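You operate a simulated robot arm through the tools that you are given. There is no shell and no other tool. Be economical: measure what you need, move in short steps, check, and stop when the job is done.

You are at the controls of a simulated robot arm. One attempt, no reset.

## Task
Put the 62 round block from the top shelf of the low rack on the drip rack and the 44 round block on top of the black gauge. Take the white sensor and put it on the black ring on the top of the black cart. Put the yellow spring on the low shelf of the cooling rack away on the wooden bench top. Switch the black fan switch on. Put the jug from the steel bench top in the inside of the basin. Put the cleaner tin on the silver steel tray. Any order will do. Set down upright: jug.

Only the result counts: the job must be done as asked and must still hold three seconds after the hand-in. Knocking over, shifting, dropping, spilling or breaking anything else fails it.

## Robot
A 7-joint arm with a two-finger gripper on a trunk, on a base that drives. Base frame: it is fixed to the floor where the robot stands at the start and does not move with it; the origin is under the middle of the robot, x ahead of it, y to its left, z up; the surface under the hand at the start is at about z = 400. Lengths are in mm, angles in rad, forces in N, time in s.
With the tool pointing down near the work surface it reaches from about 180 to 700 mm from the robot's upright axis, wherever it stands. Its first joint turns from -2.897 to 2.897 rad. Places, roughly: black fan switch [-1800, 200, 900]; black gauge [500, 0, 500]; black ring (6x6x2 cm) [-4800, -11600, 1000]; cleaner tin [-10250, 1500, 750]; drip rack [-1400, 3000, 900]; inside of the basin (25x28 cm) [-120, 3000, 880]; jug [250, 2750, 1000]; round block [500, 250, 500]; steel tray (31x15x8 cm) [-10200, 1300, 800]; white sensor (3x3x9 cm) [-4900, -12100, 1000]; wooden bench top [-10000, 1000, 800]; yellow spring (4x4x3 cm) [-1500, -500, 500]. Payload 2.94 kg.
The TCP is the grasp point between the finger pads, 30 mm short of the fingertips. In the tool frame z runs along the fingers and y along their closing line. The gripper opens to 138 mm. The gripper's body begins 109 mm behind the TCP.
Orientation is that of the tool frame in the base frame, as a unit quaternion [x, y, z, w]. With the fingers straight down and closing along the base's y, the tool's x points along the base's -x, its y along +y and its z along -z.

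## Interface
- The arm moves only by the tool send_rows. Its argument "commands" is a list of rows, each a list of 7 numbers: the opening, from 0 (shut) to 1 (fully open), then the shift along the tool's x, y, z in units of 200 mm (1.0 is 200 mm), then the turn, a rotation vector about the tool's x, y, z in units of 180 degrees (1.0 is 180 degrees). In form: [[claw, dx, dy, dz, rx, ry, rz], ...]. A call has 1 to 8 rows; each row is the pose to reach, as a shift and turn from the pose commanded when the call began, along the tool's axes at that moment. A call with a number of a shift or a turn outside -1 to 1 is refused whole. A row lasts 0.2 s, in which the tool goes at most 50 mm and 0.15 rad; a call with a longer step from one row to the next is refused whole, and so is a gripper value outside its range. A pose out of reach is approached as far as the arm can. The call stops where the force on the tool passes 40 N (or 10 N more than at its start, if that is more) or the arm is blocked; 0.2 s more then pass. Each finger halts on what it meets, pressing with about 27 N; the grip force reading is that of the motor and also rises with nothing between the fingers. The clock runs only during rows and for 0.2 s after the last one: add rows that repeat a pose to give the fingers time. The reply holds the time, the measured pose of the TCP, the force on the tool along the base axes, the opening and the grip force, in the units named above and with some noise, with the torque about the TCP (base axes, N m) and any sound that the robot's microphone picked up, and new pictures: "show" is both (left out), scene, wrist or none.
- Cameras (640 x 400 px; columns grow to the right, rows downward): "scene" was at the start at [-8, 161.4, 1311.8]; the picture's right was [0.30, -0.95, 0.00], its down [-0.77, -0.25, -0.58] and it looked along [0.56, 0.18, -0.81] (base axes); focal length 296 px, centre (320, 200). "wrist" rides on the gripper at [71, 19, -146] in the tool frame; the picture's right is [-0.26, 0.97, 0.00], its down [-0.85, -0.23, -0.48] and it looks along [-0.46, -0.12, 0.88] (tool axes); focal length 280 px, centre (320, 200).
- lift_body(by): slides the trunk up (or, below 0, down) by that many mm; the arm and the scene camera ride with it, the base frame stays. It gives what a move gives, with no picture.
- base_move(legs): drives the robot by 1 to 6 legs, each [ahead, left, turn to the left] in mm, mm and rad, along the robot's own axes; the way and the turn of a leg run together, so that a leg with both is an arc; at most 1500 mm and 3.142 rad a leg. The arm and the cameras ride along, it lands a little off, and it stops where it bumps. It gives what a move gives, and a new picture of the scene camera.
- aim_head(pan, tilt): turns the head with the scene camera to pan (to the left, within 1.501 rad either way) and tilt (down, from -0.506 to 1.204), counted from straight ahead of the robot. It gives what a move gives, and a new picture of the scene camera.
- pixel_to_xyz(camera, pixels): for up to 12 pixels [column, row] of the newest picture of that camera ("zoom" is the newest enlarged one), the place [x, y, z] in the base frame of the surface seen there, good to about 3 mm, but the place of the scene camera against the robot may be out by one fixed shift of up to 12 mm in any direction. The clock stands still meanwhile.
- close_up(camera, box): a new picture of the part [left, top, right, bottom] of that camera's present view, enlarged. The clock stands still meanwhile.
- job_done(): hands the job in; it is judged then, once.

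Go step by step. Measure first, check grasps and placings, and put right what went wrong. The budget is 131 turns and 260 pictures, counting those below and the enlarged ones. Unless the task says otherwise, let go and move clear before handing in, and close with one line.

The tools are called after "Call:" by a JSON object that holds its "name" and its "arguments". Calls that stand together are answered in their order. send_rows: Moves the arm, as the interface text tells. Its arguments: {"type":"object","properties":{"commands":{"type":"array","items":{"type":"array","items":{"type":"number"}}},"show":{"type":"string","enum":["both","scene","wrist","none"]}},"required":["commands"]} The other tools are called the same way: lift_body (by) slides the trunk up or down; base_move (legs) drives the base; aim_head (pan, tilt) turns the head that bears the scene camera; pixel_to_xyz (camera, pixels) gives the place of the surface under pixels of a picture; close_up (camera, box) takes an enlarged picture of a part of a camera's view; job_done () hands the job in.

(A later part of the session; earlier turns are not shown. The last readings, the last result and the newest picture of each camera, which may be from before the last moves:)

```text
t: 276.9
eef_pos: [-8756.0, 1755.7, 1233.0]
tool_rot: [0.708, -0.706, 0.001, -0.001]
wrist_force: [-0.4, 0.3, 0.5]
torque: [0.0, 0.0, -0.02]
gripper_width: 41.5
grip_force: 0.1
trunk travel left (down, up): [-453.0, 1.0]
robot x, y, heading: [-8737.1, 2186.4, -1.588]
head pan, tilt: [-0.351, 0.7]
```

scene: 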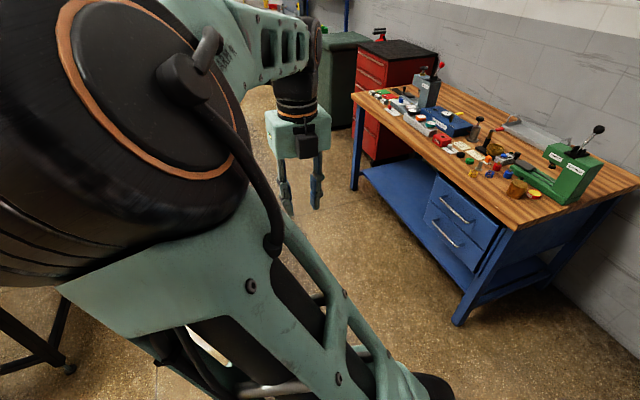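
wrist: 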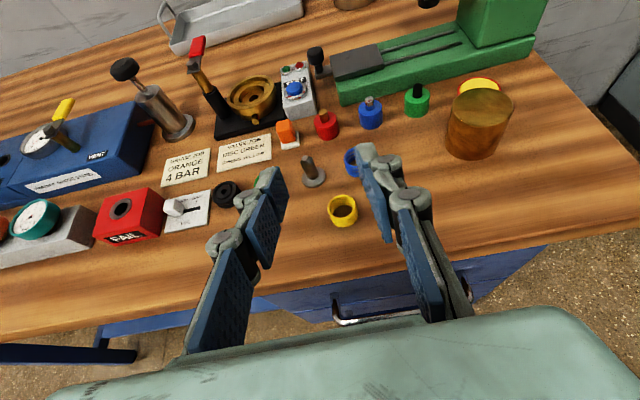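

Strafing right into the gap.

Call:
{"name": "base_move", "arguments": {"legs": [[0, -900, 0.017], [0, -420, 0]]}}

Call:
{"name": "aim_head", "arguments": {"pan": -0.35, "tilt": 0.75}}

```text
t: 289.0
eef_pos: [-10075.6, 1769.5, 1233.8]
tool_rot: [0.71, -0.704, 0.001, 0.0]
wrist_force: [-1.1, -0.4, -1.2]
torque: [0.02, -0.02, -0.02]
gripper_width: 41.5
grip_force: 0.2
trunk travel left (down, up): [-453.0, 1.0]
robot x, y, heading: [-10049.9, 2200.2, -1.586]
head pan, tilt: [-0.351, 0.7]
```

scene: 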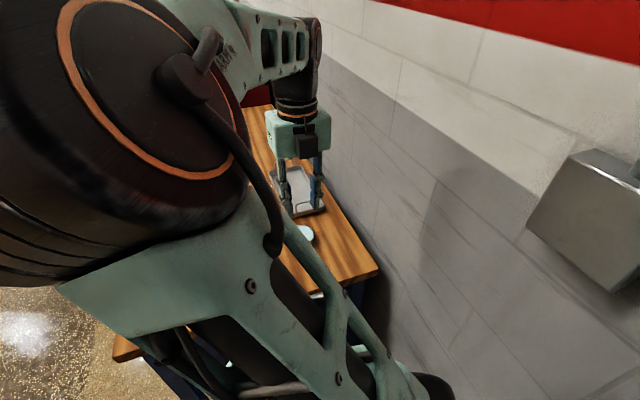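

```text
t: 289.6
eef_pos: [-10075.5, 1768.8, 1233.6]
tool_rot: [0.71, -0.705, 0.001, -0.002]
wrist_force: [0.0, 0.4, 0.0]
torque: [0.01, 0.02, -0.02]
gripper_width: 41.5
grip_force: 0.1
trunk travel left (down, up): [-453.0, 1.0]
robot x, y, heading: [-10053.8, 2198.9, -1.586]
head pan, tilt: [-0.351, 0.75]
```

scene: 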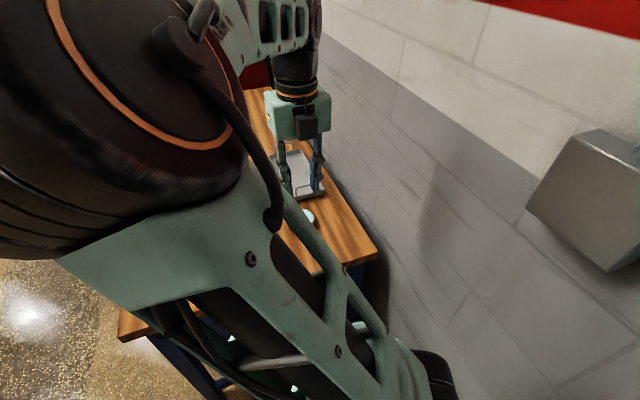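

Call:
{"name": "pixel_to_xyz", "arguments": {"camera": "scene", "pixels": [[560, 190], [620, 200], [400, 200], [376, 250], [308, 216], [345, 268], [230, 345], [320, 185], [285, 170]]}}

Call:
{"name": "base_move", "arguments": {"legs": [[120, 0, 0.016]]}}

Call:
{"name": "send_rows", "arguments": {"commands": [[0.5, 0, 0, 0.1, 0, 0, 0.047], [0.8, 0, 0, 0.1, 0, 0, 0.094], [1, 0, 0, 0.1, 0, 0, 0.141], [1, 0, 0, 0.1, 0, 0, 0.188], [1, 0, 0, 0.1, 0, 0, 0.235], [1, 0, 0, 0.1, 0, 0, 0.282], [1, 0, 0, 0.1, 0, 0, 0.329], [1, 0, 0, 0.1, 0, 0, 0.376]], "show": "wrist"}}

```text
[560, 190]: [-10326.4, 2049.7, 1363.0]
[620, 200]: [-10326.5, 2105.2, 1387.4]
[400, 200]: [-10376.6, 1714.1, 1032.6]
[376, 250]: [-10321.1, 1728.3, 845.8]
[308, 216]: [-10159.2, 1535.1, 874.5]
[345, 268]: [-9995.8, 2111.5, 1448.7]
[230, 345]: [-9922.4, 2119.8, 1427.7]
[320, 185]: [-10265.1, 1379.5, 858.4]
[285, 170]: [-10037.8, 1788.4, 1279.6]
```

```text
t: 290.9
eef_pos: [-10070.5, 1649.7, 1233.4]
tool_rot: [0.716, -0.698, 0.001, -0.001]
wrist_force: [0.1, -0.3, -0.7]
torque: [0.01, -0.01, 0.0]
gripper_width: 41.5
grip_force: 0.0
trunk travel left (down, up): [-453.0, 1.0]
robot x, y, heading: [-10056.0, 2081.0, -1.577]
head pan, tilt: [-0.351, 0.75]
```

scene: 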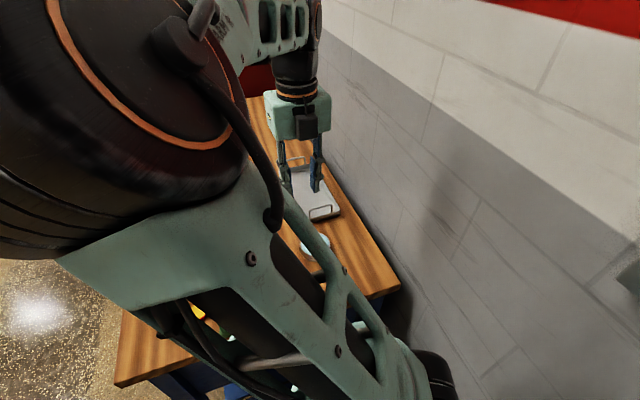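

```text
t: 292.7
eef_pos: [-10068.1, 1647.4, 1214.0]
tool_rot: [-0.203, 0.979, -0.001, 0.002]
wrist_force: [-0.9, -0.5, 0.0]
torque: [0.02, 0.01, -0.03]
gripper_width: 137.7
grip_force: 0.0
trunk travel left (down, up): [-453.0, 1.0]
robot x, y, heading: [-10054.8, 2074.8, -1.57]
head pan, tilt: [-0.351, 0.75]
```

wrist: 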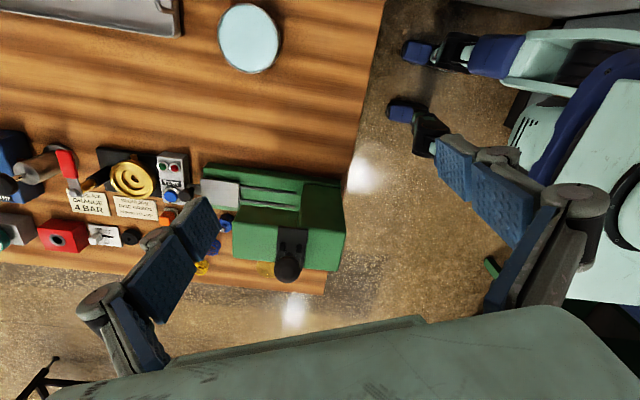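

Finishing the yaw and moving above the tin (248,38).

Call:
{"name": "send_rows", "arguments": {"commands": [[1, 0.1, -0.11, 0.05, 0, 0, 0.047], [1, 0.2, -0.22, 0.1, 0, 0, 0.094], [1, 0.3, -0.33, 0.2, 0, 0, 0.13], [1, 0.41, -0.448, 0.3, 0, 0, 0.13], [1, 0.41, -0.448, 0.3, 0, 0, 0.13]], "show": "wrist"}}

```text
t: 293.9
eef_pos: [-10107.9, 1535.3, 1153.2]
tool_rot: [-0.002, 1.0, 0.0, 0.002]
wrist_force: [-0.3, -0.7, -1.0]
torque: [0.01, 0.02, -0.04]
gripper_width: 138.2
grip_force: 0.1
trunk travel left (down, up): [-453.0, 1.0]
robot x, y, heading: [-10058.1, 2081.1, -1.571]
head pan, tilt: [-0.351, 0.75]
```

wrist: 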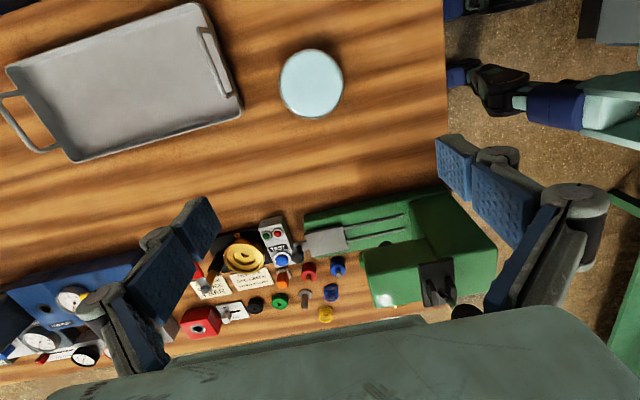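

Excellent view: tin at (312,82), tray at (130,80). Measuring.

Call:
{"name": "pixel_to_xyz", "arguments": {"camera": "wrist", "pixels": [[312, 82], [284, 82], [340, 82], [312, 55], [312, 112], [130, 90], [215, 60], [238, 110], [195, 10], [75, 158], [20, 70], [180, 120]]}}

Call:
{"name": "pixel_to_xyz", "arguments": {"camera": "wrist", "pixels": [[150, 30], [70, 60], [210, 95], [160, 140], [100, 120], [200, 115], [190, 30], [440, 270], [465, 310]]}}

```text
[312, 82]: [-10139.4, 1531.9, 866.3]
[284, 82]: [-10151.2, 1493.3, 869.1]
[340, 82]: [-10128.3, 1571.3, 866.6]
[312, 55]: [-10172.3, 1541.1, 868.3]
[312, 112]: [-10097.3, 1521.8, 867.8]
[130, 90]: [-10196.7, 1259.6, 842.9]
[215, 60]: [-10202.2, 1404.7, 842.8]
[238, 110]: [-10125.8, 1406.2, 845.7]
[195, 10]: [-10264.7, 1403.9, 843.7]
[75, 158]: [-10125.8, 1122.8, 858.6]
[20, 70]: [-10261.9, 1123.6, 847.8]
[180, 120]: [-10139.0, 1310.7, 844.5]
```

```text
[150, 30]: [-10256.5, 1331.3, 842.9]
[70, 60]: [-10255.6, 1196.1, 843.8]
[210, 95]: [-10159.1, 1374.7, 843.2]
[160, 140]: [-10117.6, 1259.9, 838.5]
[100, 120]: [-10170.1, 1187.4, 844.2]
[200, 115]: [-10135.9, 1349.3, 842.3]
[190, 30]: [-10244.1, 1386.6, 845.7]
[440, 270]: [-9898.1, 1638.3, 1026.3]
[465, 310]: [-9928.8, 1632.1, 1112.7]
```

Tin centre (-10136,1532), Ø82, z 838–867; tray floor z 843, y 1122–1410, x -10265…-10122. Descending over the tin.

Call:
{"name": "send_rows", "arguments": {"commands": [[1, 0.14, -0.016, 0.15, 0, 0, 0], [1, 0.14, -0.016, 0.35, 0, 0, 0], [1, 0.14, -0.016, 0.55, 0, 0, 0], [1, 0.14, -0.016, 0.75, 0, 0, 0], [1, 0.14, -0.016, 0.95, 0, 0, 0], [1, 0.14, -0.016, 1.0, 0, 0, 0], [1, 0.14, -0.016, 1.0, 0, 0, 0]], "show": "wrist"}}

```text
t: 295.5
eef_pos: [-10134.6, 1532.6, 954.2]
tool_rot: [-0.003, 1.0, -0.001, 0.002]
wrist_force: [-0.6, 0.1, 0.3]
torque: [0.02, 0.01, 0.02]
gripper_width: 137.9
grip_force: 0.1
trunk travel left (down, up): [-453.0, 1.0]
robot x, y, heading: [-10054.3, 2075.4, -1.571]
head pan, tilt: [-0.351, 0.75]
```

wrist: 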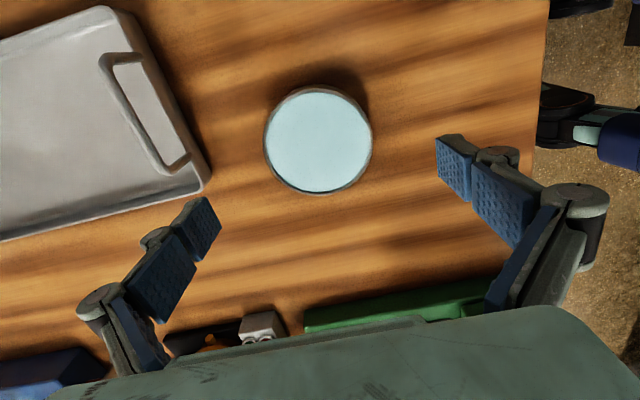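

Call:
{"name": "send_rows", "arguments": {"commands": [[1, 0.005, 0, 0.15, 0, 0, 0], [1, 0.005, 0, 0.28, 0, 0, 0], [1, 0.005, 0, 0.36, 0, 0, 0], [1, 0.005, 0, 0.405, 0, 0, 0], [0.75, 0.005, 0, 0.405, 0, 0, 0], [0.5, 0.005, 0, 0.405, 0, 0, 0], [0.5, 0.005, 0, 0.405, 0, 0, 0], [0.5, 0.005, 0, 0.405, 0, 0, 0]], "show": "wrist"}}

```text
t: 297.3
eef_pos: [-10134.4, 1531.7, 873.1]
tool_rot: [-0.003, 1.0, -0.001, 0.002]
wrist_force: [0.6, -2.3, 1.4]
torque: [-0.25, 0.01, 0.01]
gripper_width: 93.3
grip_force: 26.6
trunk travel left (down, up): [-453.0, 1.0]
robot x, y, heading: [-10054.3, 2081.8, -1.568]
head pan, tilt: [-0.351, 0.75]
```

wrist: 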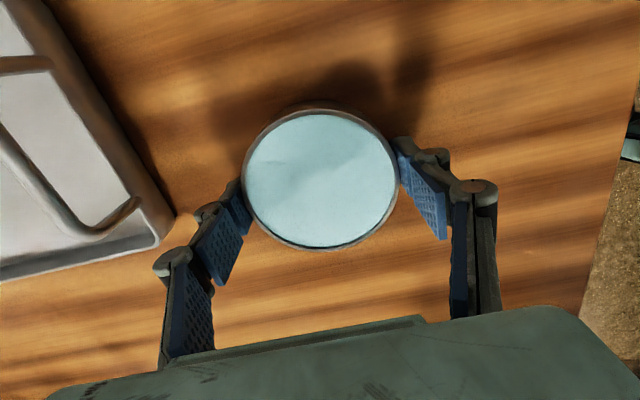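

Gripped at 93 mm. Lifting slowly and level.

Call:
{"name": "send_rows", "arguments": {"commands": [[0.5, 0, 0, 0, 0, 0, 0], [0.5, 0, 0, -0.03, 0, 0, 0], [0.5, 0, 0, -0.08, 0, 0, 0], [0.5, 0, 0, -0.15, 0, 0, 0], [0.5, 0, 0, -0.25, 0, 0, 0], [0.5, 0, 0, -0.35, 0, 0, 0], [0.5, 0, 0, -0.42, 0, 0, 0], [0.5, 0, 0, -0.45, 0, 0, 0]], "show": "wrist"}}

```text
t: 299.1
eef_pos: [-10137.2, 1530.0, 963.3]
tool_rot: [-0.003, 1.0, 0.0, 0.002]
wrist_force: [0.4, -0.2, -3.8]
torque: [-0.02, 0.01, 0.0]
gripper_width: 93.2
grip_force: 26.8
trunk travel left (down, up): [-453.0, 1.0]
robot x, y, heading: [-10055.2, 2079.5, -1.57]
head pan, tilt: [-0.351, 0.75]
```

wrist: 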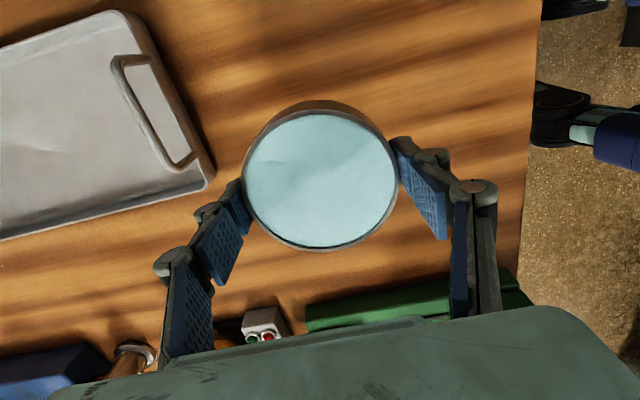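

Tin held. Raising more, then moving the base slightly toward the bench and wall for reach.

Call:
{"name": "send_rows", "arguments": {"commands": [[0.5, 0, 0, -0.08, 0, 0, 0], [0.5, 0, 0, -0.17, 0, 0, 0], [0.5, 0, 0, -0.23, 0, 0, 0], [0.5, 0, 0, -0.25, 0, 0, 0]], "show": "none"}}

Call:
{"name": "base_move", "arguments": {"legs": [[50, -40, 0]]}}

Call:
{"name": "send_rows", "arguments": {"commands": [[0.5, 0.02, -0.1, 0, 0, 0, 0], [0.5, 0.04, -0.25, 0, 0, 0, 0], [0.5, 0.06, -0.4, 0, 0, 0, 0], [0.5, 0.07, -0.55, 0, 0, 0, 0], [0.5, 0.08, -0.7, 0, 0, 0, 0], [0.5, 0.08, -0.78, 0, 0, 0, 0], [0.5, 0.08, -0.8, 0, 0, 0, 0], [0.5, 0.08, -0.8, 0, 0, 0, 0]], "show": "both"}}

```text
t: 300.1
eef_pos: [-10135.6, 1530.3, 1010.7]
tool_rot: [-0.003, 1.0, 0.001, 0.001]
wrist_force: [0.3, -0.3, -3.3]
torque: [-0.02, 0.01, 0.02]
gripper_width: 93.0
grip_force: 27.0
trunk travel left (down, up): [-453.0, 1.0]
robot x, y, heading: [-10055.9, 2079.8, -1.572]
head pan, tilt: [-0.351, 0.75]
```

```text
t: 301.1
eef_pos: [-10175.9, 1481.6, 1011.7]
tool_rot: [-0.003, 1.0, -0.001, 0.001]
wrist_force: [-0.3, -1.0, -3.3]
torque: [0.02, -0.04, -0.01]
gripper_width: 93.2
grip_force: 26.6
trunk travel left (down, up): [-453.0, 1.0]
robot x, y, heading: [-10100.2, 2033.1, -1.569]
head pan, tilt: [-0.351, 0.75]
```

scene: 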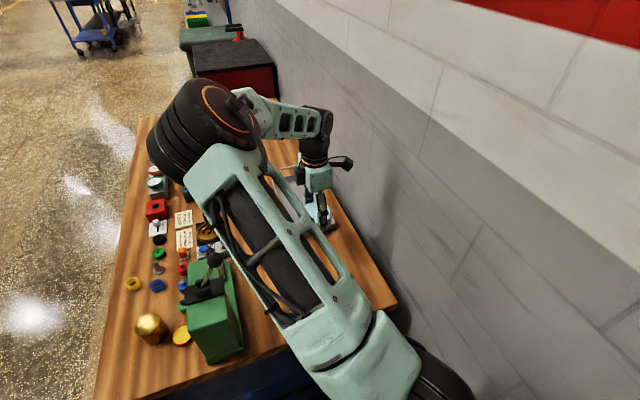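

```text
t: 302.9
eef_pos: [-10189.9, 1320.6, 1011.9]
tool_rot: [-0.003, 1.0, 0.0, 0.002]
wrist_force: [0.2, 0.5, -3.0]
torque: [0.01, 0.03, 0.02]
gripper_width: 93.3
grip_force: 27.2
trunk travel left (down, up): [-453.0, 1.0]
robot x, y, heading: [-10096.5, 2031.0, -1.572]
head pan, tilt: [-0.351, 0.75]
```

scene: 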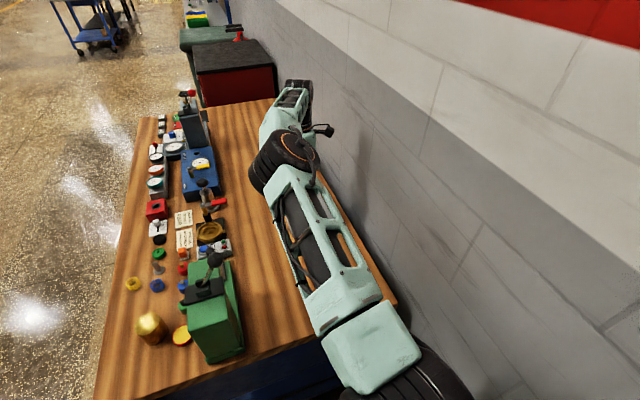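
wrist: 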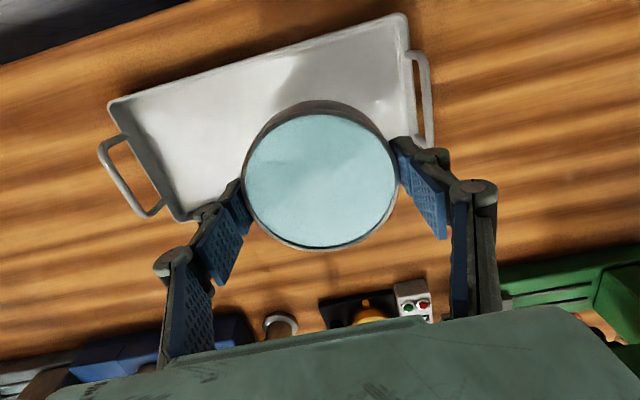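

Tin is over the tray. Descending.

Call:
{"name": "send_rows", "arguments": {"commands": [[0.5, 0, 0, 0.1, 0, 0, 0], [0.5, 0, 0, 0.22, 0, 0, 0], [0.5, 0, 0, 0.34, 0, 0, 0], [0.5, 0, 0, 0.46, 0, 0, 0], [0.5, 0, 0, 0.55, 0, 0, 0], [0.5, 0, 0, 0.58, 0, 0, 0], [0.5, 0, 0, 0.58, 0, 0, 0]], "show": "both"}}

```text
t: 304.5
eef_pos: [-10190.7, 1320.6, 896.7]
tool_rot: [-0.003, 1.0, 0.001, 0.002]
wrist_force: [-0.2, -0.1, -3.0]
torque: [-0.01, -0.04, 0.01]
gripper_width: 93.1
grip_force: 27.6
trunk travel left (down, up): [-453.0, 1.0]
robot x, y, heading: [-10090.8, 2033.0, -1.574]
head pan, tilt: [-0.351, 0.75]
```

scene: 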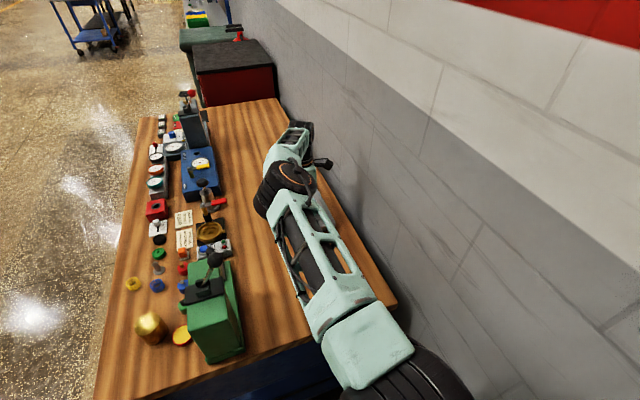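
wrist: 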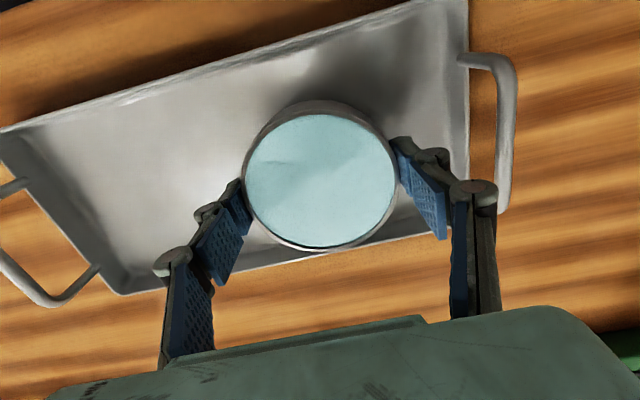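

Call:
{"name": "send_rows", "arguments": {"commands": [[0.5, 0, 0, 0.04, 0, 0, 0], [0.5, 0, 0, 0.07, 0, 0, 0], [0.5, 0, 0, 0.085, 0, 0, 0], [0.5, 0, 0, 0.095, 0, 0, 0], [0.5, 0, 0, 0.105, 0, 0, 0]], "show": "wrist"}}

```text
t: 305.7
eef_pos: [-10190.3, 1321.7, 877.2]
tool_rot: [-0.003, 1.0, -0.001, 0.002]
wrist_force: [-0.4, -0.1, 1.2]
torque: [-0.02, -0.06, 0.04]
gripper_width: 93.4
grip_force: 27.3
trunk travel left (down, up): [-453.0, 1.0]
robot x, y, heading: [-10093.1, 2032.9, -1.569]
head pan, tilt: [-0.351, 0.75]
```

wrist: 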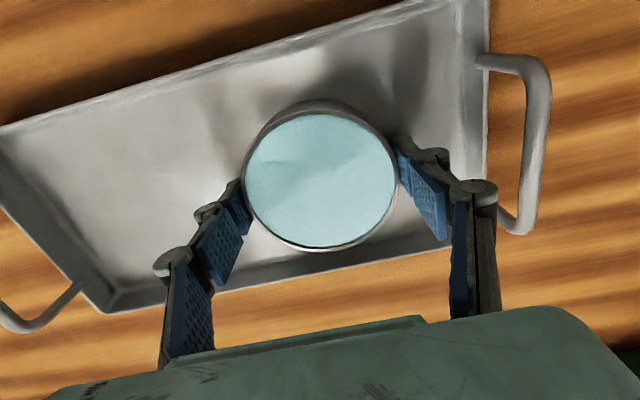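

Just touching (force -3 → +1). A touch lower, then release and rise.

Call:
{"name": "send_rows", "arguments": {"commands": [[0.5, 0, 0, 0.006, 0, 0, 0], [0.5, 0, 0, 0.006, 0, 0, 0], [0.78, 0, 0, 0.003, 0, 0, 0], [0.78, 0, 0, 0.003, 0, 0, 0], [0.78, 0, 0, -0.1, 0, 0, 0], [0.78, 0, 0, -0.3, 0, 0, 0], [0.78, 0, 0, -0.5, 0, 0, 0], [0.78, 0, 0, -0.7, 0, 0, 0]], "show": "wrist"}}

```text
t: 307.5
eef_pos: [-10191.4, 1321.2, 1015.5]
tool_rot: [-0.003, 1.0, 0.0, 0.002]
wrist_force: [-0.8, -0.4, 0.3]
torque: [0.0, -0.01, 0.01]
gripper_width: 107.8
grip_force: 0.1
trunk travel left (down, up): [-453.0, 1.0]
robot x, y, heading: [-10095.0, 2030.1, -1.573]
head pan, tilt: [-0.351, 0.75]
```

wrist: 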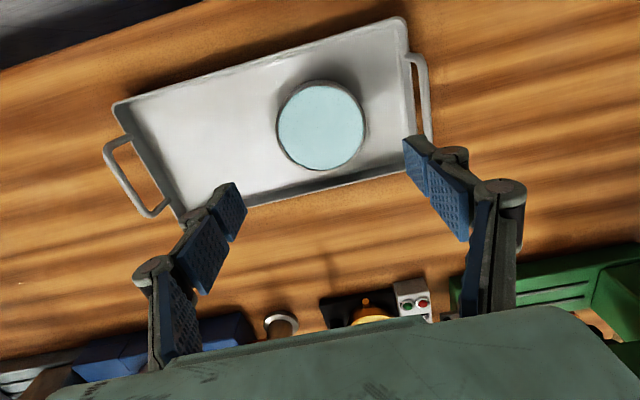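

Tin sits in the tray. Retracting the arm high, then leaving the gap.

Call:
{"name": "send_rows", "arguments": {"commands": [[0.5, -0.04, 0.06, -0.2, 0, 0, 0], [0.3, -0.12, 0.2, -0.38, 0, 0, 0], [0.1, -0.2, 0.38, -0.5, 0, 0, 0], [0, -0.28, 0.56, -0.6, 0, 0, 0], [0, -0.36, 0.74, -0.7, 0, 0, 0], [0, -0.45, 0.92, -0.8, 0, 0, 0], [0, -0.5, 1.0, -0.95, 0, 0, 0], [0, -0.5, 1.0, -0.95, 0, 0, 0]], "show": "none"}}

Call:
{"name": "base_move", "arguments": {"legs": [[-150, 40, 0], [0, 1350, 0]]}}

Call:
{"name": "aim_head", "arguments": {"pan": 0.6, "tilt": 0.15}}

```text
t: 309.3
eef_pos: [-10092.5, 1523.8, 1208.1]
tool_rot: [-0.003, 1.0, 0.0, 0.001]
wrist_force: [-0.7, 0.2, 0.7]
torque: [0.03, 0.02, 0.02]
gripper_width: 0.2
grip_force: 27.2
trunk travel left (down, up): [-453.0, 1.0]
robot x, y, heading: [-10095.5, 2032.5, -1.563]
head pan, tilt: [-0.351, 0.75]
```

```text
t: 322.2
eef_pos: [-8703.4, 1683.3, 1207.9]
tool_rot: [-0.01, 1.0, 0.001, 0.002]
wrist_force: [0.0, -0.3, 0.1]
torque: [0.01, 0.05, -0.01]
gripper_width: 0.2
grip_force: 26.5
trunk travel left (down, up): [-453.0, 1.0]
robot x, y, heading: [-8711.6, 2190.5, -1.558]
head pan, tilt: [-0.351, 0.75]
```

scene: 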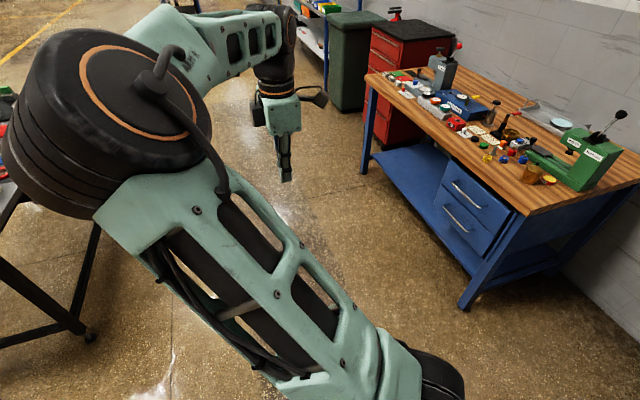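

```text
t: 323.5
eef_pos: [-8704.1, 1682.7, 1208.7]
tool_rot: [-0.01, 1.0, 0.0, 0.002]
wrist_force: [-0.2, -0.4, -0.2]
torque: [0.01, -0.02, 0.01]
gripper_width: 0.0
grip_force: 26.8
trunk travel left (down, up): [-453.0, 1.0]
robot x, y, heading: [-8712.5, 2190.7, -1.553]
head pan, tilt: [0.6, 0.15]
```

scene: 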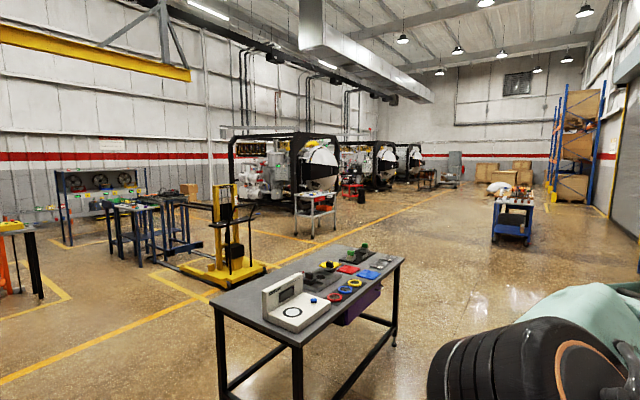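

Call:
{"name": "pixel_to_xyz", "arguments": {"camera": "scene", "pixels": [[512, 240], [495, 205], [530, 205], [425, 180], [315, 235], [265, 265], [555, 200], [420, 260], [480, 300], [395, 340], [495, 185], [450, 182]]}}

Call:
{"name": "close_up", "arguments": {"camera": "scene", "box": [280, 120, 600, 260]}}

```text
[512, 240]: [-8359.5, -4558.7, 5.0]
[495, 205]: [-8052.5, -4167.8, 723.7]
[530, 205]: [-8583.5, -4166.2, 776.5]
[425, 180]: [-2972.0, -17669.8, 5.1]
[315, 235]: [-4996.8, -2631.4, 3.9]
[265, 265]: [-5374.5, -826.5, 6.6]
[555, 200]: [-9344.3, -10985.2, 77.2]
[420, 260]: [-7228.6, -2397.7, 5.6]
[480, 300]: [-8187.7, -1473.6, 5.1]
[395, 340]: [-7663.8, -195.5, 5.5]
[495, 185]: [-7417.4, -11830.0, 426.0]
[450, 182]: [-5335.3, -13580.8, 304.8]
```

```text
2.00 times, centred on (440, 190) of scene
```

zoom: 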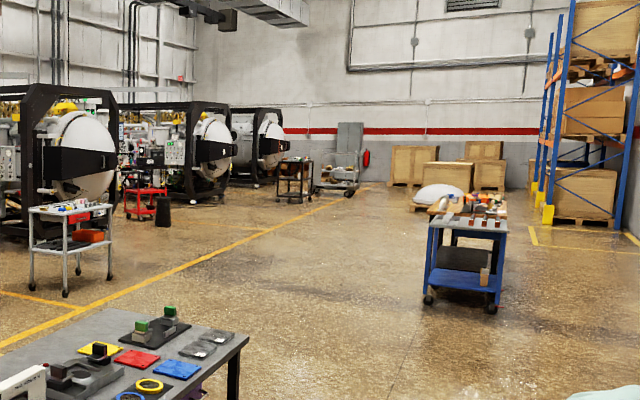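

Blue cart occupies x -8050…-8600 near y -4400; I'll pass at x≈-6600. Driving.

Call:
{"name": "base_move", "arguments": {"legs": [[1500, 0, -0.018], [1500, 0, 0], [0, 1500, 0], [0, 600, 0], [1500, 0, 0], [1500, 0, 0]]}}

Call:
{"name": "aim_head", "arguments": {"pan": 0.25, "tilt": 0.1}}

```text
t: 369.9
eef_pos: [-6326.8, -4163.0, 1207.9]
tool_rot: [-0.051, 0.999, 0.0, 0.002]
wrist_force: [0.2, -0.2, -0.3]
torque: [0.0, 0.02, 0.0]
gripper_width: 0.0
grip_force: 27.4
trunk travel left (down, up): [-453.0, 1.0]
robot x, y, heading: [-6381.3, -3660.1, -1.472]
head pan, tilt: [0.6, 0.15]
```

scene: 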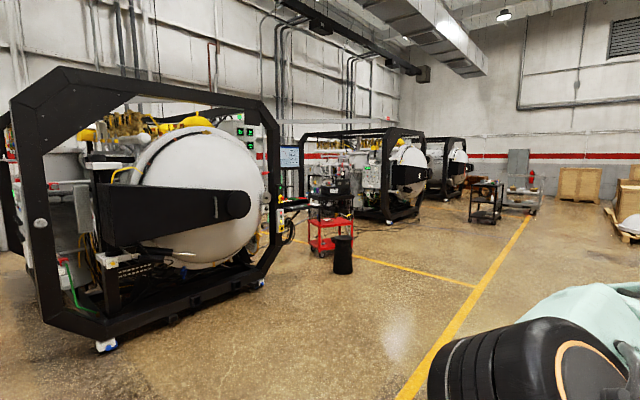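

```text
t: 370.8
eef_pos: [-6327.5, -4163.6, 1208.5]
tool_rot: [-0.051, 0.999, 0.0, 0.002]
wrist_force: [0.3, 0.2, 0.0]
torque: [0.02, 0.01, 0.01]
gripper_width: 0.0
grip_force: 27.2
trunk travel left (down, up): [-453.0, 1.0]
robot x, y, heading: [-6378.5, -3661.7, -1.474]
head pan, tilt: [0.25, 0.099]
```

scene: 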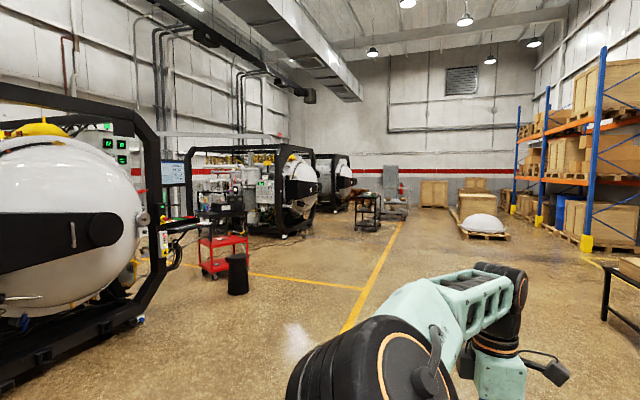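

Call:
{"name": "pixel_to_xyz", "arguments": {"camera": "scene", "pixels": [[355, 228], [378, 228], [358, 200], [378, 200], [300, 235], [245, 285], [400, 222], [380, 330], [395, 205]]}}

Call:
{"name": "close_up", "arguments": {"camera": "scene", "box": [280, 160, 440, 260]}}

```text
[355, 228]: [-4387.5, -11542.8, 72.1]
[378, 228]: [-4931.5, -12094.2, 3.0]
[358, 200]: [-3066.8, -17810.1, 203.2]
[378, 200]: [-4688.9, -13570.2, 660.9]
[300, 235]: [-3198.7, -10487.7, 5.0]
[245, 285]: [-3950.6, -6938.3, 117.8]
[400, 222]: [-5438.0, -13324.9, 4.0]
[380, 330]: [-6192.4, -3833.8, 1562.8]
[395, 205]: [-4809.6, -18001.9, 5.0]
```

```text
4.00 times, centred on (360, 210) of scene
```

zoom: 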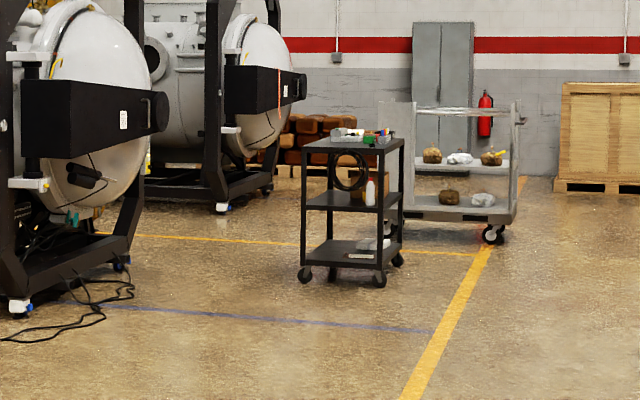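

Black cart spans about x -4390…-4930, y -11500…-12100. Driving along x≈-6370 to y≈-11800.

Call:
{"name": "base_move", "arguments": {"legs": [[1500, 0, -0.097], [1500, 0, 0], [1500, 0, 0], [1500, 0, 0], [1500, 0, 0], [500, 0, 0]]}}

Call:
{"name": "aim_head", "arguments": {"pan": 1.2, "tilt": 0.35}}

```text
t: 408.8
eef_pos: [-6132.1, -12149.5, 1207.8]
tool_rot: [-0.023, 1.0, 0.0, 0.002]
wrist_force: [-0.5, 0.1, 0.0]
torque: [0.01, 0.01, -0.04]
gripper_width: 0.0
grip_force: 26.9
trunk travel left (down, up): [-453.0, 1.0]
robot x, y, heading: [-6154.0, -11642.4, -1.53]
head pan, tilt: [0.25, 0.099]
```

scene: 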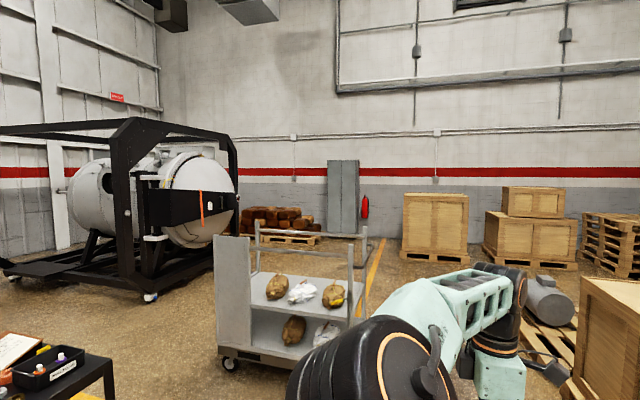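

```text
t: 410.1
eef_pos: [-6130.3, -12148.5, 1207.7]
tool_rot: [-0.023, 1.0, -0.001, 0.001]
wrist_force: [0.6, 0.1, -0.4]
torque: [-0.01, 0.0, 0.0]
gripper_width: 0.2
grip_force: 27.2
trunk travel left (down, up): [-453.0, 1.0]
robot x, y, heading: [-6155.0, -11641.2, -1.531]
head pan, tilt: [1.201, 0.351]
```

scene: 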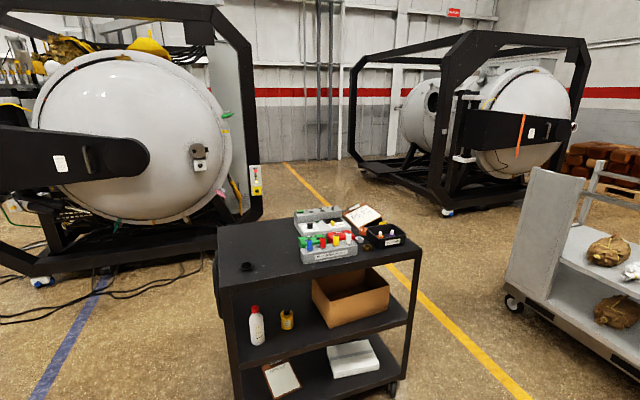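

The black cart's top shows a black ring at (247,267) and items around (335,225). Enlarging and measuring.

Call:
{"name": "close_up", "arguments": {"camera": "scene", "box": [210, 195, 430, 300]}}

Call:
{"name": "pixel_to_xyz", "arguments": {"camera": "scene", "pixels": [[247, 267], [335, 248], [320, 215], [390, 232], [230, 285], [420, 250], [365, 215], [218, 228], [240, 395], [393, 385]]}}

```text
2.91 times, centred on (320, 248) of scene
```

zoom: 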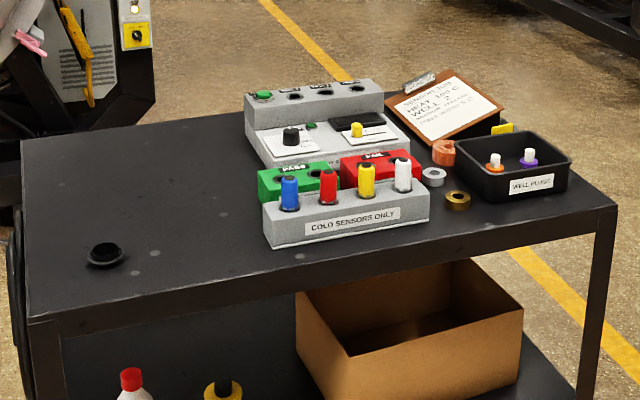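

```text
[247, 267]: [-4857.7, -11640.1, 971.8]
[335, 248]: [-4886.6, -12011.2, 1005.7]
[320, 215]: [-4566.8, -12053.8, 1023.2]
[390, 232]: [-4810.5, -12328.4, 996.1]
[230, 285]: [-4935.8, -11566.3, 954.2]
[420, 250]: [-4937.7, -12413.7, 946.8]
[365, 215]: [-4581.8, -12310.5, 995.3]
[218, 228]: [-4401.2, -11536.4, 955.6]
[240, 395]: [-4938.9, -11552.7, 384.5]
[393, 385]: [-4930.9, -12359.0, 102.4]
```

White sensor is the rightmost in the holder; ring at (-4858,-11640), cart top z≈955. Turning to face the cart and approaching.

Call:
{"name": "base_move", "arguments": {"legs": [[0, 0, 1.531], [600, -200, 0]]}}

Call:
{"name": "aim_head", "arguments": {"pan": 0.0, "tilt": 0.6}}

```text
t: 417.4
eef_pos: [-5030.9, -11795.9, 1208.4]
tool_rot: [0.72, -0.694, -0.001, -0.001]
wrist_force: [0.0, -0.1, -0.9]
torque: [0.01, 0.0, -0.01]
gripper_width: 0.0
grip_force: 26.9
trunk travel left (down, up): [-453.0, 1.0]
robot x, y, heading: [-5540.0, -11813.6, 0.034]
head pan, tilt: [1.201, 0.351]
```

scene: 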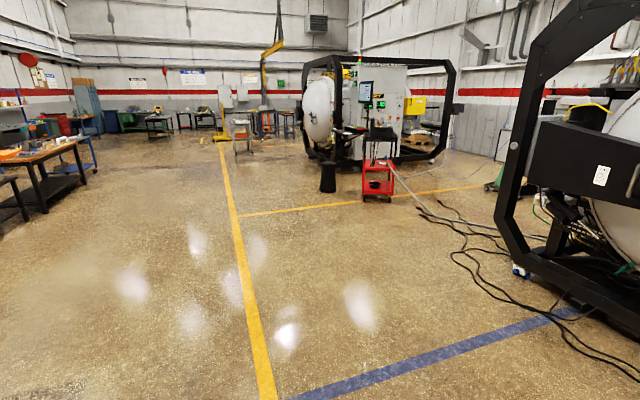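

```text
t: 418.9
eef_pos: [-5030.7, -11795.8, 1207.2]
tool_rot: [0.719, -0.695, -0.001, -0.001]
wrist_force: [-0.5, 0.7, 0.2]
torque: [0.0, -0.02, 0.0]
gripper_width: 0.0
grip_force: 27.3
trunk travel left (down, up): [-453.0, 1.0]
robot x, y, heading: [-5539.6, -11815.4, 0.032]
head pan, tilt: [0.0, 0.6]
```

scene: 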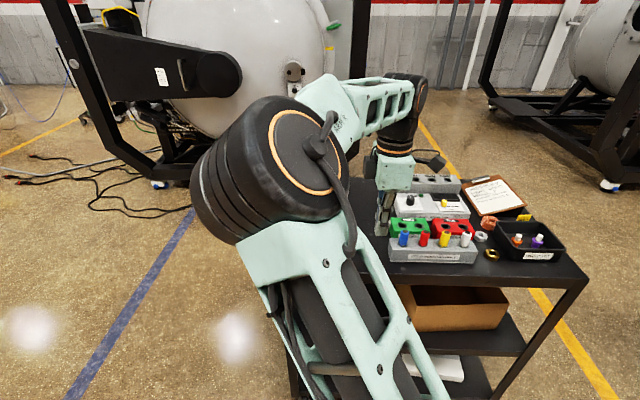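

Call:
{"name": "close_up", "arguments": {"camera": "scene", "box": [360, 160, 580, 290]}}

Call:
{"name": "pixel_to_xyz", "arguments": {"camera": "scene", "pixels": [[466, 236], [466, 243], [445, 240], [455, 226], [430, 258], [470, 262], [481, 237]]}}

```text
2.91 times, centred on (470, 225) of scene
```

zoom: 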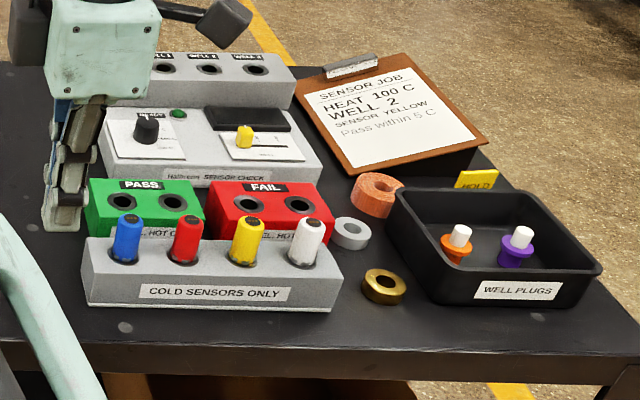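

```text
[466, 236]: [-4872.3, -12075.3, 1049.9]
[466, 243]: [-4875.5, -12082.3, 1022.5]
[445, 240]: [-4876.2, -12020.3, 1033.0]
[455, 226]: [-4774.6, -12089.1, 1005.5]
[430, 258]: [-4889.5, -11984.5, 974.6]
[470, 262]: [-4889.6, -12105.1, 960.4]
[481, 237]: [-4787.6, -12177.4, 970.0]
```

Sensor at about (-4868,-12078), top 1050, holder top ~1005; neighbours lie along y, so closing along x (present yaw) is right. Moving base closer and hand above it.

Call:
{"name": "base_move", "arguments": {"legs": [[140, -130, -0.033]]}}

Call:
{"name": "send_rows", "arguments": {"commands": [[0.2, 0.2, 0, 0, 0, 0, 0], [0.35, 0.4, 0, 0, 0, 0, 0], [0.45, 0.6, 0, 0, 0, 0, 0], [0.45, 0.75, 0, 0, 0, 0, 0], [0.45, 0.75, 0, 0, 0, 0, 0]], "show": "both"}}

```text
t: 420.6
eef_pos: [-4888.7, -11936.4, 1207.8]
tool_rot: [0.709, -0.706, -0.001, -0.001]
wrist_force: [-0.9, -1.3, 0.0]
torque: [0.06, -0.01, -0.02]
gripper_width: 0.1
grip_force: 27.1
trunk travel left (down, up): [-453.0, 1.0]
robot x, y, heading: [-5397.9, -11940.1, 0.003]
head pan, tilt: [0.0, 0.6]
```

scene: 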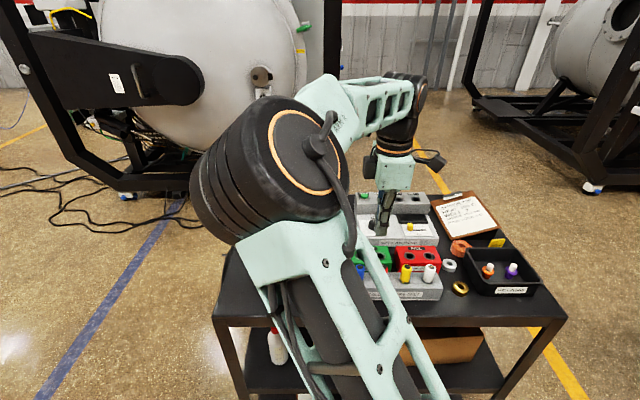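

```text
t: 421.8
eef_pos: [-4888.0, -12088.4, 1207.2]
tool_rot: [0.709, -0.705, -0.002, -0.001]
wrist_force: [0.5, 0.1, 0.1]
torque: [-0.03, 0.01, -0.01]
gripper_width: 62.1
grip_force: 0.1
trunk travel left (down, up): [-453.0, 1.0]
robot x, y, heading: [-5396.7, -11938.0, -0.002]
head pan, tilt: [0.0, 0.6]
```

scene: 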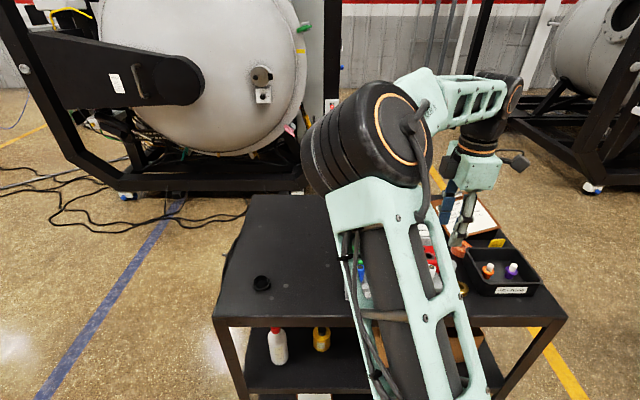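
wrist: 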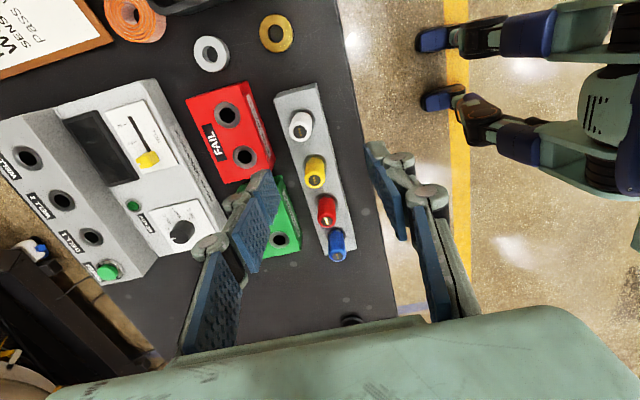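

Call:
{"name": "close_up", "arguments": {"camera": "wrist", "box": [230, 80, 390, 270]}}

Call:
{"name": "pixel_to_xyz", "arguments": {"camera": "wrist", "pixels": [[299, 118], [292, 120], [308, 120], [299, 112], [302, 135], [316, 180], [250, 130], [285, 120], [310, 95]]}}

Call:
{"name": "pixel_to_xyz", "arguments": {"camera": "scene", "pixels": [[262, 283], [255, 283], [270, 283], [262, 278], [262, 288], [240, 283]]}}

Call:
{"name": "close_up", "arguments": {"camera": "scene", "box": [236, 265, 290, 300]}}

```text
2.11 times, centred on (310, 175) of wrist
```

zoom: 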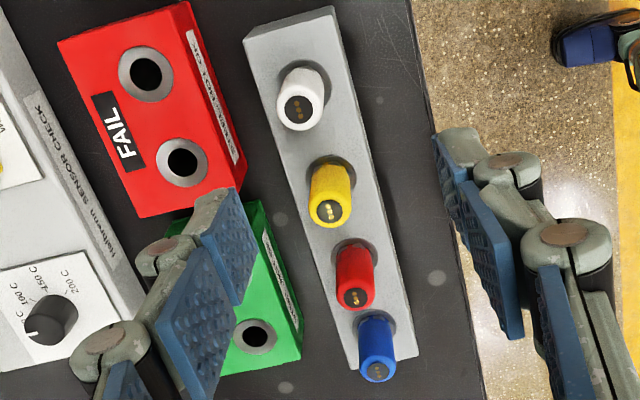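

```text
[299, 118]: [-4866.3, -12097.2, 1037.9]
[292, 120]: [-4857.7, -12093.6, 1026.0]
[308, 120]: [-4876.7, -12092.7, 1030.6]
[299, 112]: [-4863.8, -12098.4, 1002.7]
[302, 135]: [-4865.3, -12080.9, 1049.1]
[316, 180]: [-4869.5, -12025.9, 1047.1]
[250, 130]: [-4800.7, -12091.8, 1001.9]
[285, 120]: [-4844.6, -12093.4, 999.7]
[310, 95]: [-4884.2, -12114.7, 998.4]
```

```text
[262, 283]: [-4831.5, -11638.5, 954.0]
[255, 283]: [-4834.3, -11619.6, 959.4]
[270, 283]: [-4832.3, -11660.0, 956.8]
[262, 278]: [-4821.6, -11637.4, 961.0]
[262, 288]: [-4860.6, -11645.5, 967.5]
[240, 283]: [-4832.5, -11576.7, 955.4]
```

```text
11.43 times, centred on (263, 282) of scene
```

zoom: 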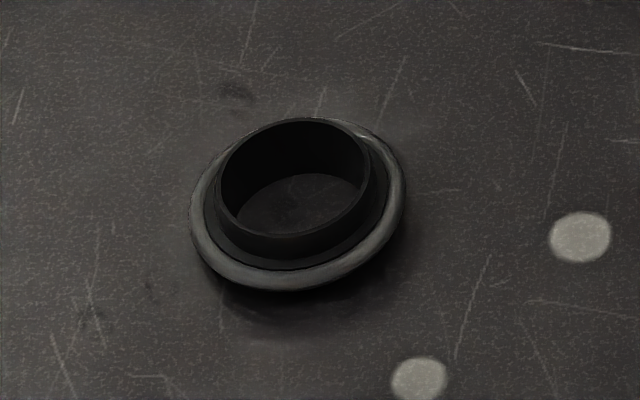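

Sensor axis at (-4865.5,-12082), top 1049, holder top 1000. Centring and lowering to z 1100 first.

Call:
{"name": "send_rows", "arguments": {"commands": [[0.45, -0.032, -0.112, 0.1, 0, 0, 0], [0.45, -0.032, -0.112, 0.3, 0, 0, 0], [0.45, -0.032, -0.112, 0.5, 0, 0, 0], [0.45, -0.032, -0.112, 0.56, 0, 0, 0], [0.45, -0.032, -0.112, 0.56, 0, 0, 0]], "show": "wrist"}}

```text
t: 423.0
eef_pos: [-4867.6, -12079.4, 1095.4]
tool_rot: [0.708, -0.706, -0.001, -0.001]
wrist_force: [0.1, -0.7, -0.1]
torque: [0.0, 0.02, -0.02]
gripper_width: 62.0
grip_force: 0.0
trunk travel left (down, up): [-453.0, 1.0]
robot x, y, heading: [-5395.4, -11939.5, 0.003]
head pan, tilt: [0.0, 0.6]
```

wrist: 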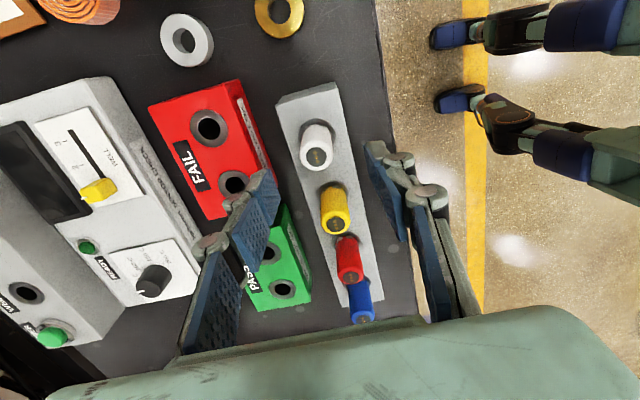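

Call:
{"name": "pixel_to_xyz", "arguments": {"camera": "wrist", "pixels": [[318, 155], [310, 155], [326, 155], [318, 147], [318, 163], [316, 135], [345, 200]]}}

```text
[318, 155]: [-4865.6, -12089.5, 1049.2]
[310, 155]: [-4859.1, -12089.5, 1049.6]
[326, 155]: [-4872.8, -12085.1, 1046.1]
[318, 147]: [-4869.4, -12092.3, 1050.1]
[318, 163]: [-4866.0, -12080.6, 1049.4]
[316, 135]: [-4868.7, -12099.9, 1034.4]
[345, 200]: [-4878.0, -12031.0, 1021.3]
```

Call:
{"name": "send_rows", "arguments": {"commands": [[0.45, 0.038, -0.008, 0, 0, 0, 0], [0.45, 0.038, -0.008, 0.12, 0, 0, 0], [0.45, 0.038, -0.008, 0.24, 0, 0, 0], [0.45, 0.038, -0.008, 0.29, 0, 0, 0], [0.45, 0.038, -0.008, 0.29, 0, 0, 0]], "show": "wrist"}}

```text
t: 424.2
eef_pos: [-4864.8, -12087.6, 1036.1]
tool_rot: [0.708, -0.706, 0.0, -0.001]
wrist_force: [0.1, -0.6, 0.1]
torque: [-0.01, 0.0, 0.0]
gripper_width: 62.1
grip_force: 0.0
trunk travel left (down, up): [-453.0, 1.0]
robot x, y, heading: [-5394.5, -11936.2, 0.005]
head pan, tilt: [0.0, 0.6]
```

wrist: 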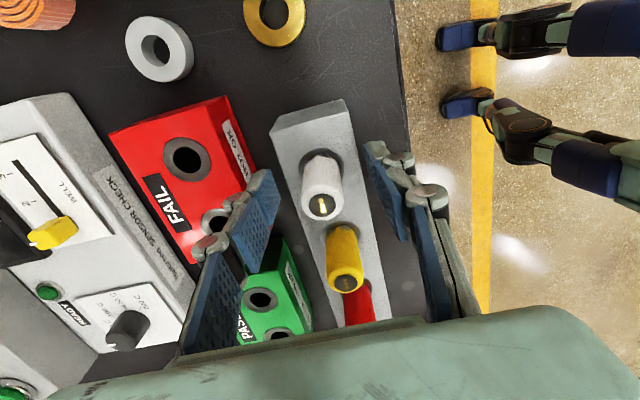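

The white sensor is between the fingers. Closing and lifting straight up.

Call:
{"name": "send_rows", "arguments": {"commands": [[0.05, 0, 0, 0, 0, 0, 0], [0.05, 0, 0, 0, 0, 0, 0], [0.05, 0, 0, 0, 0, 0, 0], [0.05, 0, 0, 0, 0, 0, 0], [0.05, 0, 0, -0.05, 0, 0, 0], [0.05, 0, 0, -0.15, 0, 0, 0], [0.05, 0, 0, -0.25, 0, 0, 0], [0.05, 0, 0, -0.35, 0, 0, 0]], "show": "wrist"}}

```text
t: 426.0
eef_pos: [-4865.4, -12088.6, 1108.2]
tool_rot: [0.708, -0.706, -0.001, 0.0]
wrist_force: [-0.1, 0.2, -0.9]
torque: [-0.02, 0.02, -0.02]
gripper_width: 23.9
grip_force: 26.8
trunk travel left (down, up): [-453.0, 1.0]
robot x, y, heading: [-5399.3, -11937.3, -0.0]
head pan, tilt: [0.0, 0.6]
```

wrist: 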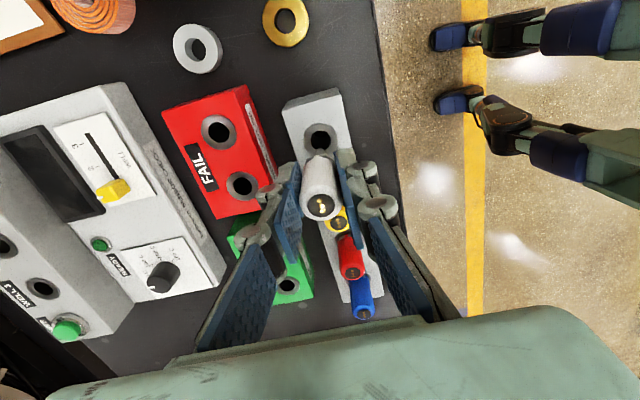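

Sensor is out of the holder. Raising and moving toward the ring (+y).

Call:
{"name": "send_rows", "arguments": {"commands": [[0.05, 0, 0, -0.2, 0, 0, 0], [0.05, 0, 0, -0.35, 0, 0, 0], [0.05, -0.2, 0, -0.35, 0, 0, 0], [0.05, -0.42, 0, -0.35, 0, 0, 0], [0.05, -0.64, 0, -0.35, 0, 0, 0], [0.05, -0.84, 0, -0.35, 0, 0, 0], [0.05, -1.0, -0.05, -0.35, 0, 0, 0]], "show": "none"}}

Call:
{"name": "send_rows", "arguments": {"commands": [[0.05, -0.2, 0, 0, 0, 0, 0], [0.05, -0.4, 0, 0, 0, 0, 0], [0.05, -0.6, 0, 0, 0, 0, 0], [0.05, -0.75, 0, 0, 0, 0, 0], [0.05, -0.85, 0, 0, 0, 0, 0], [0.05, -0.85, 0, 0, 0, 0, 0]], "show": "wrist"}}

```text
t: 427.6
eef_pos: [-4855.4, -11886.7, 1178.0]
tool_rot: [0.708, -0.706, 0.0, -0.001]
wrist_force: [-0.4, 0.0, 0.3]
torque: [-0.02, 0.02, 0.02]
gripper_width: 23.5
grip_force: 27.1
trunk travel left (down, up): [-453.0, 1.0]
robot x, y, heading: [-5398.7, -11939.8, -0.002]
head pan, tilt: [0.0, 0.6]
```

```text
t: 429.0
eef_pos: [-4857.2, -11717.3, 1178.0]
tool_rot: [0.709, -0.705, 0.0, -0.001]
wrist_force: [-0.3, 0.5, -0.6]
torque: [-0.03, 0.01, 0.02]
gripper_width: 24.0
grip_force: 27.0
trunk travel left (down, up): [-453.0, 1.0]
robot x, y, heading: [-5395.0, -11941.6, 0.0]
head pan, tilt: [0.0, 0.6]
```

wrist: 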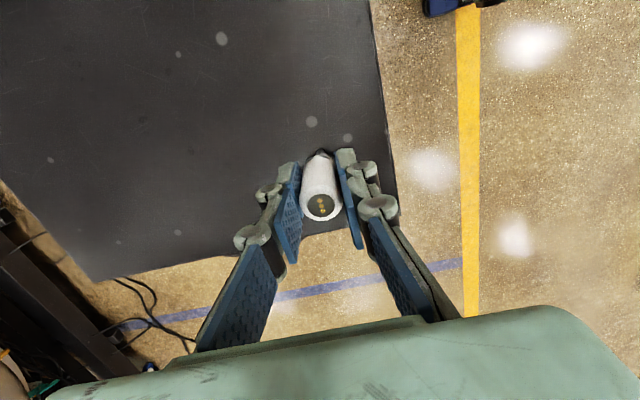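

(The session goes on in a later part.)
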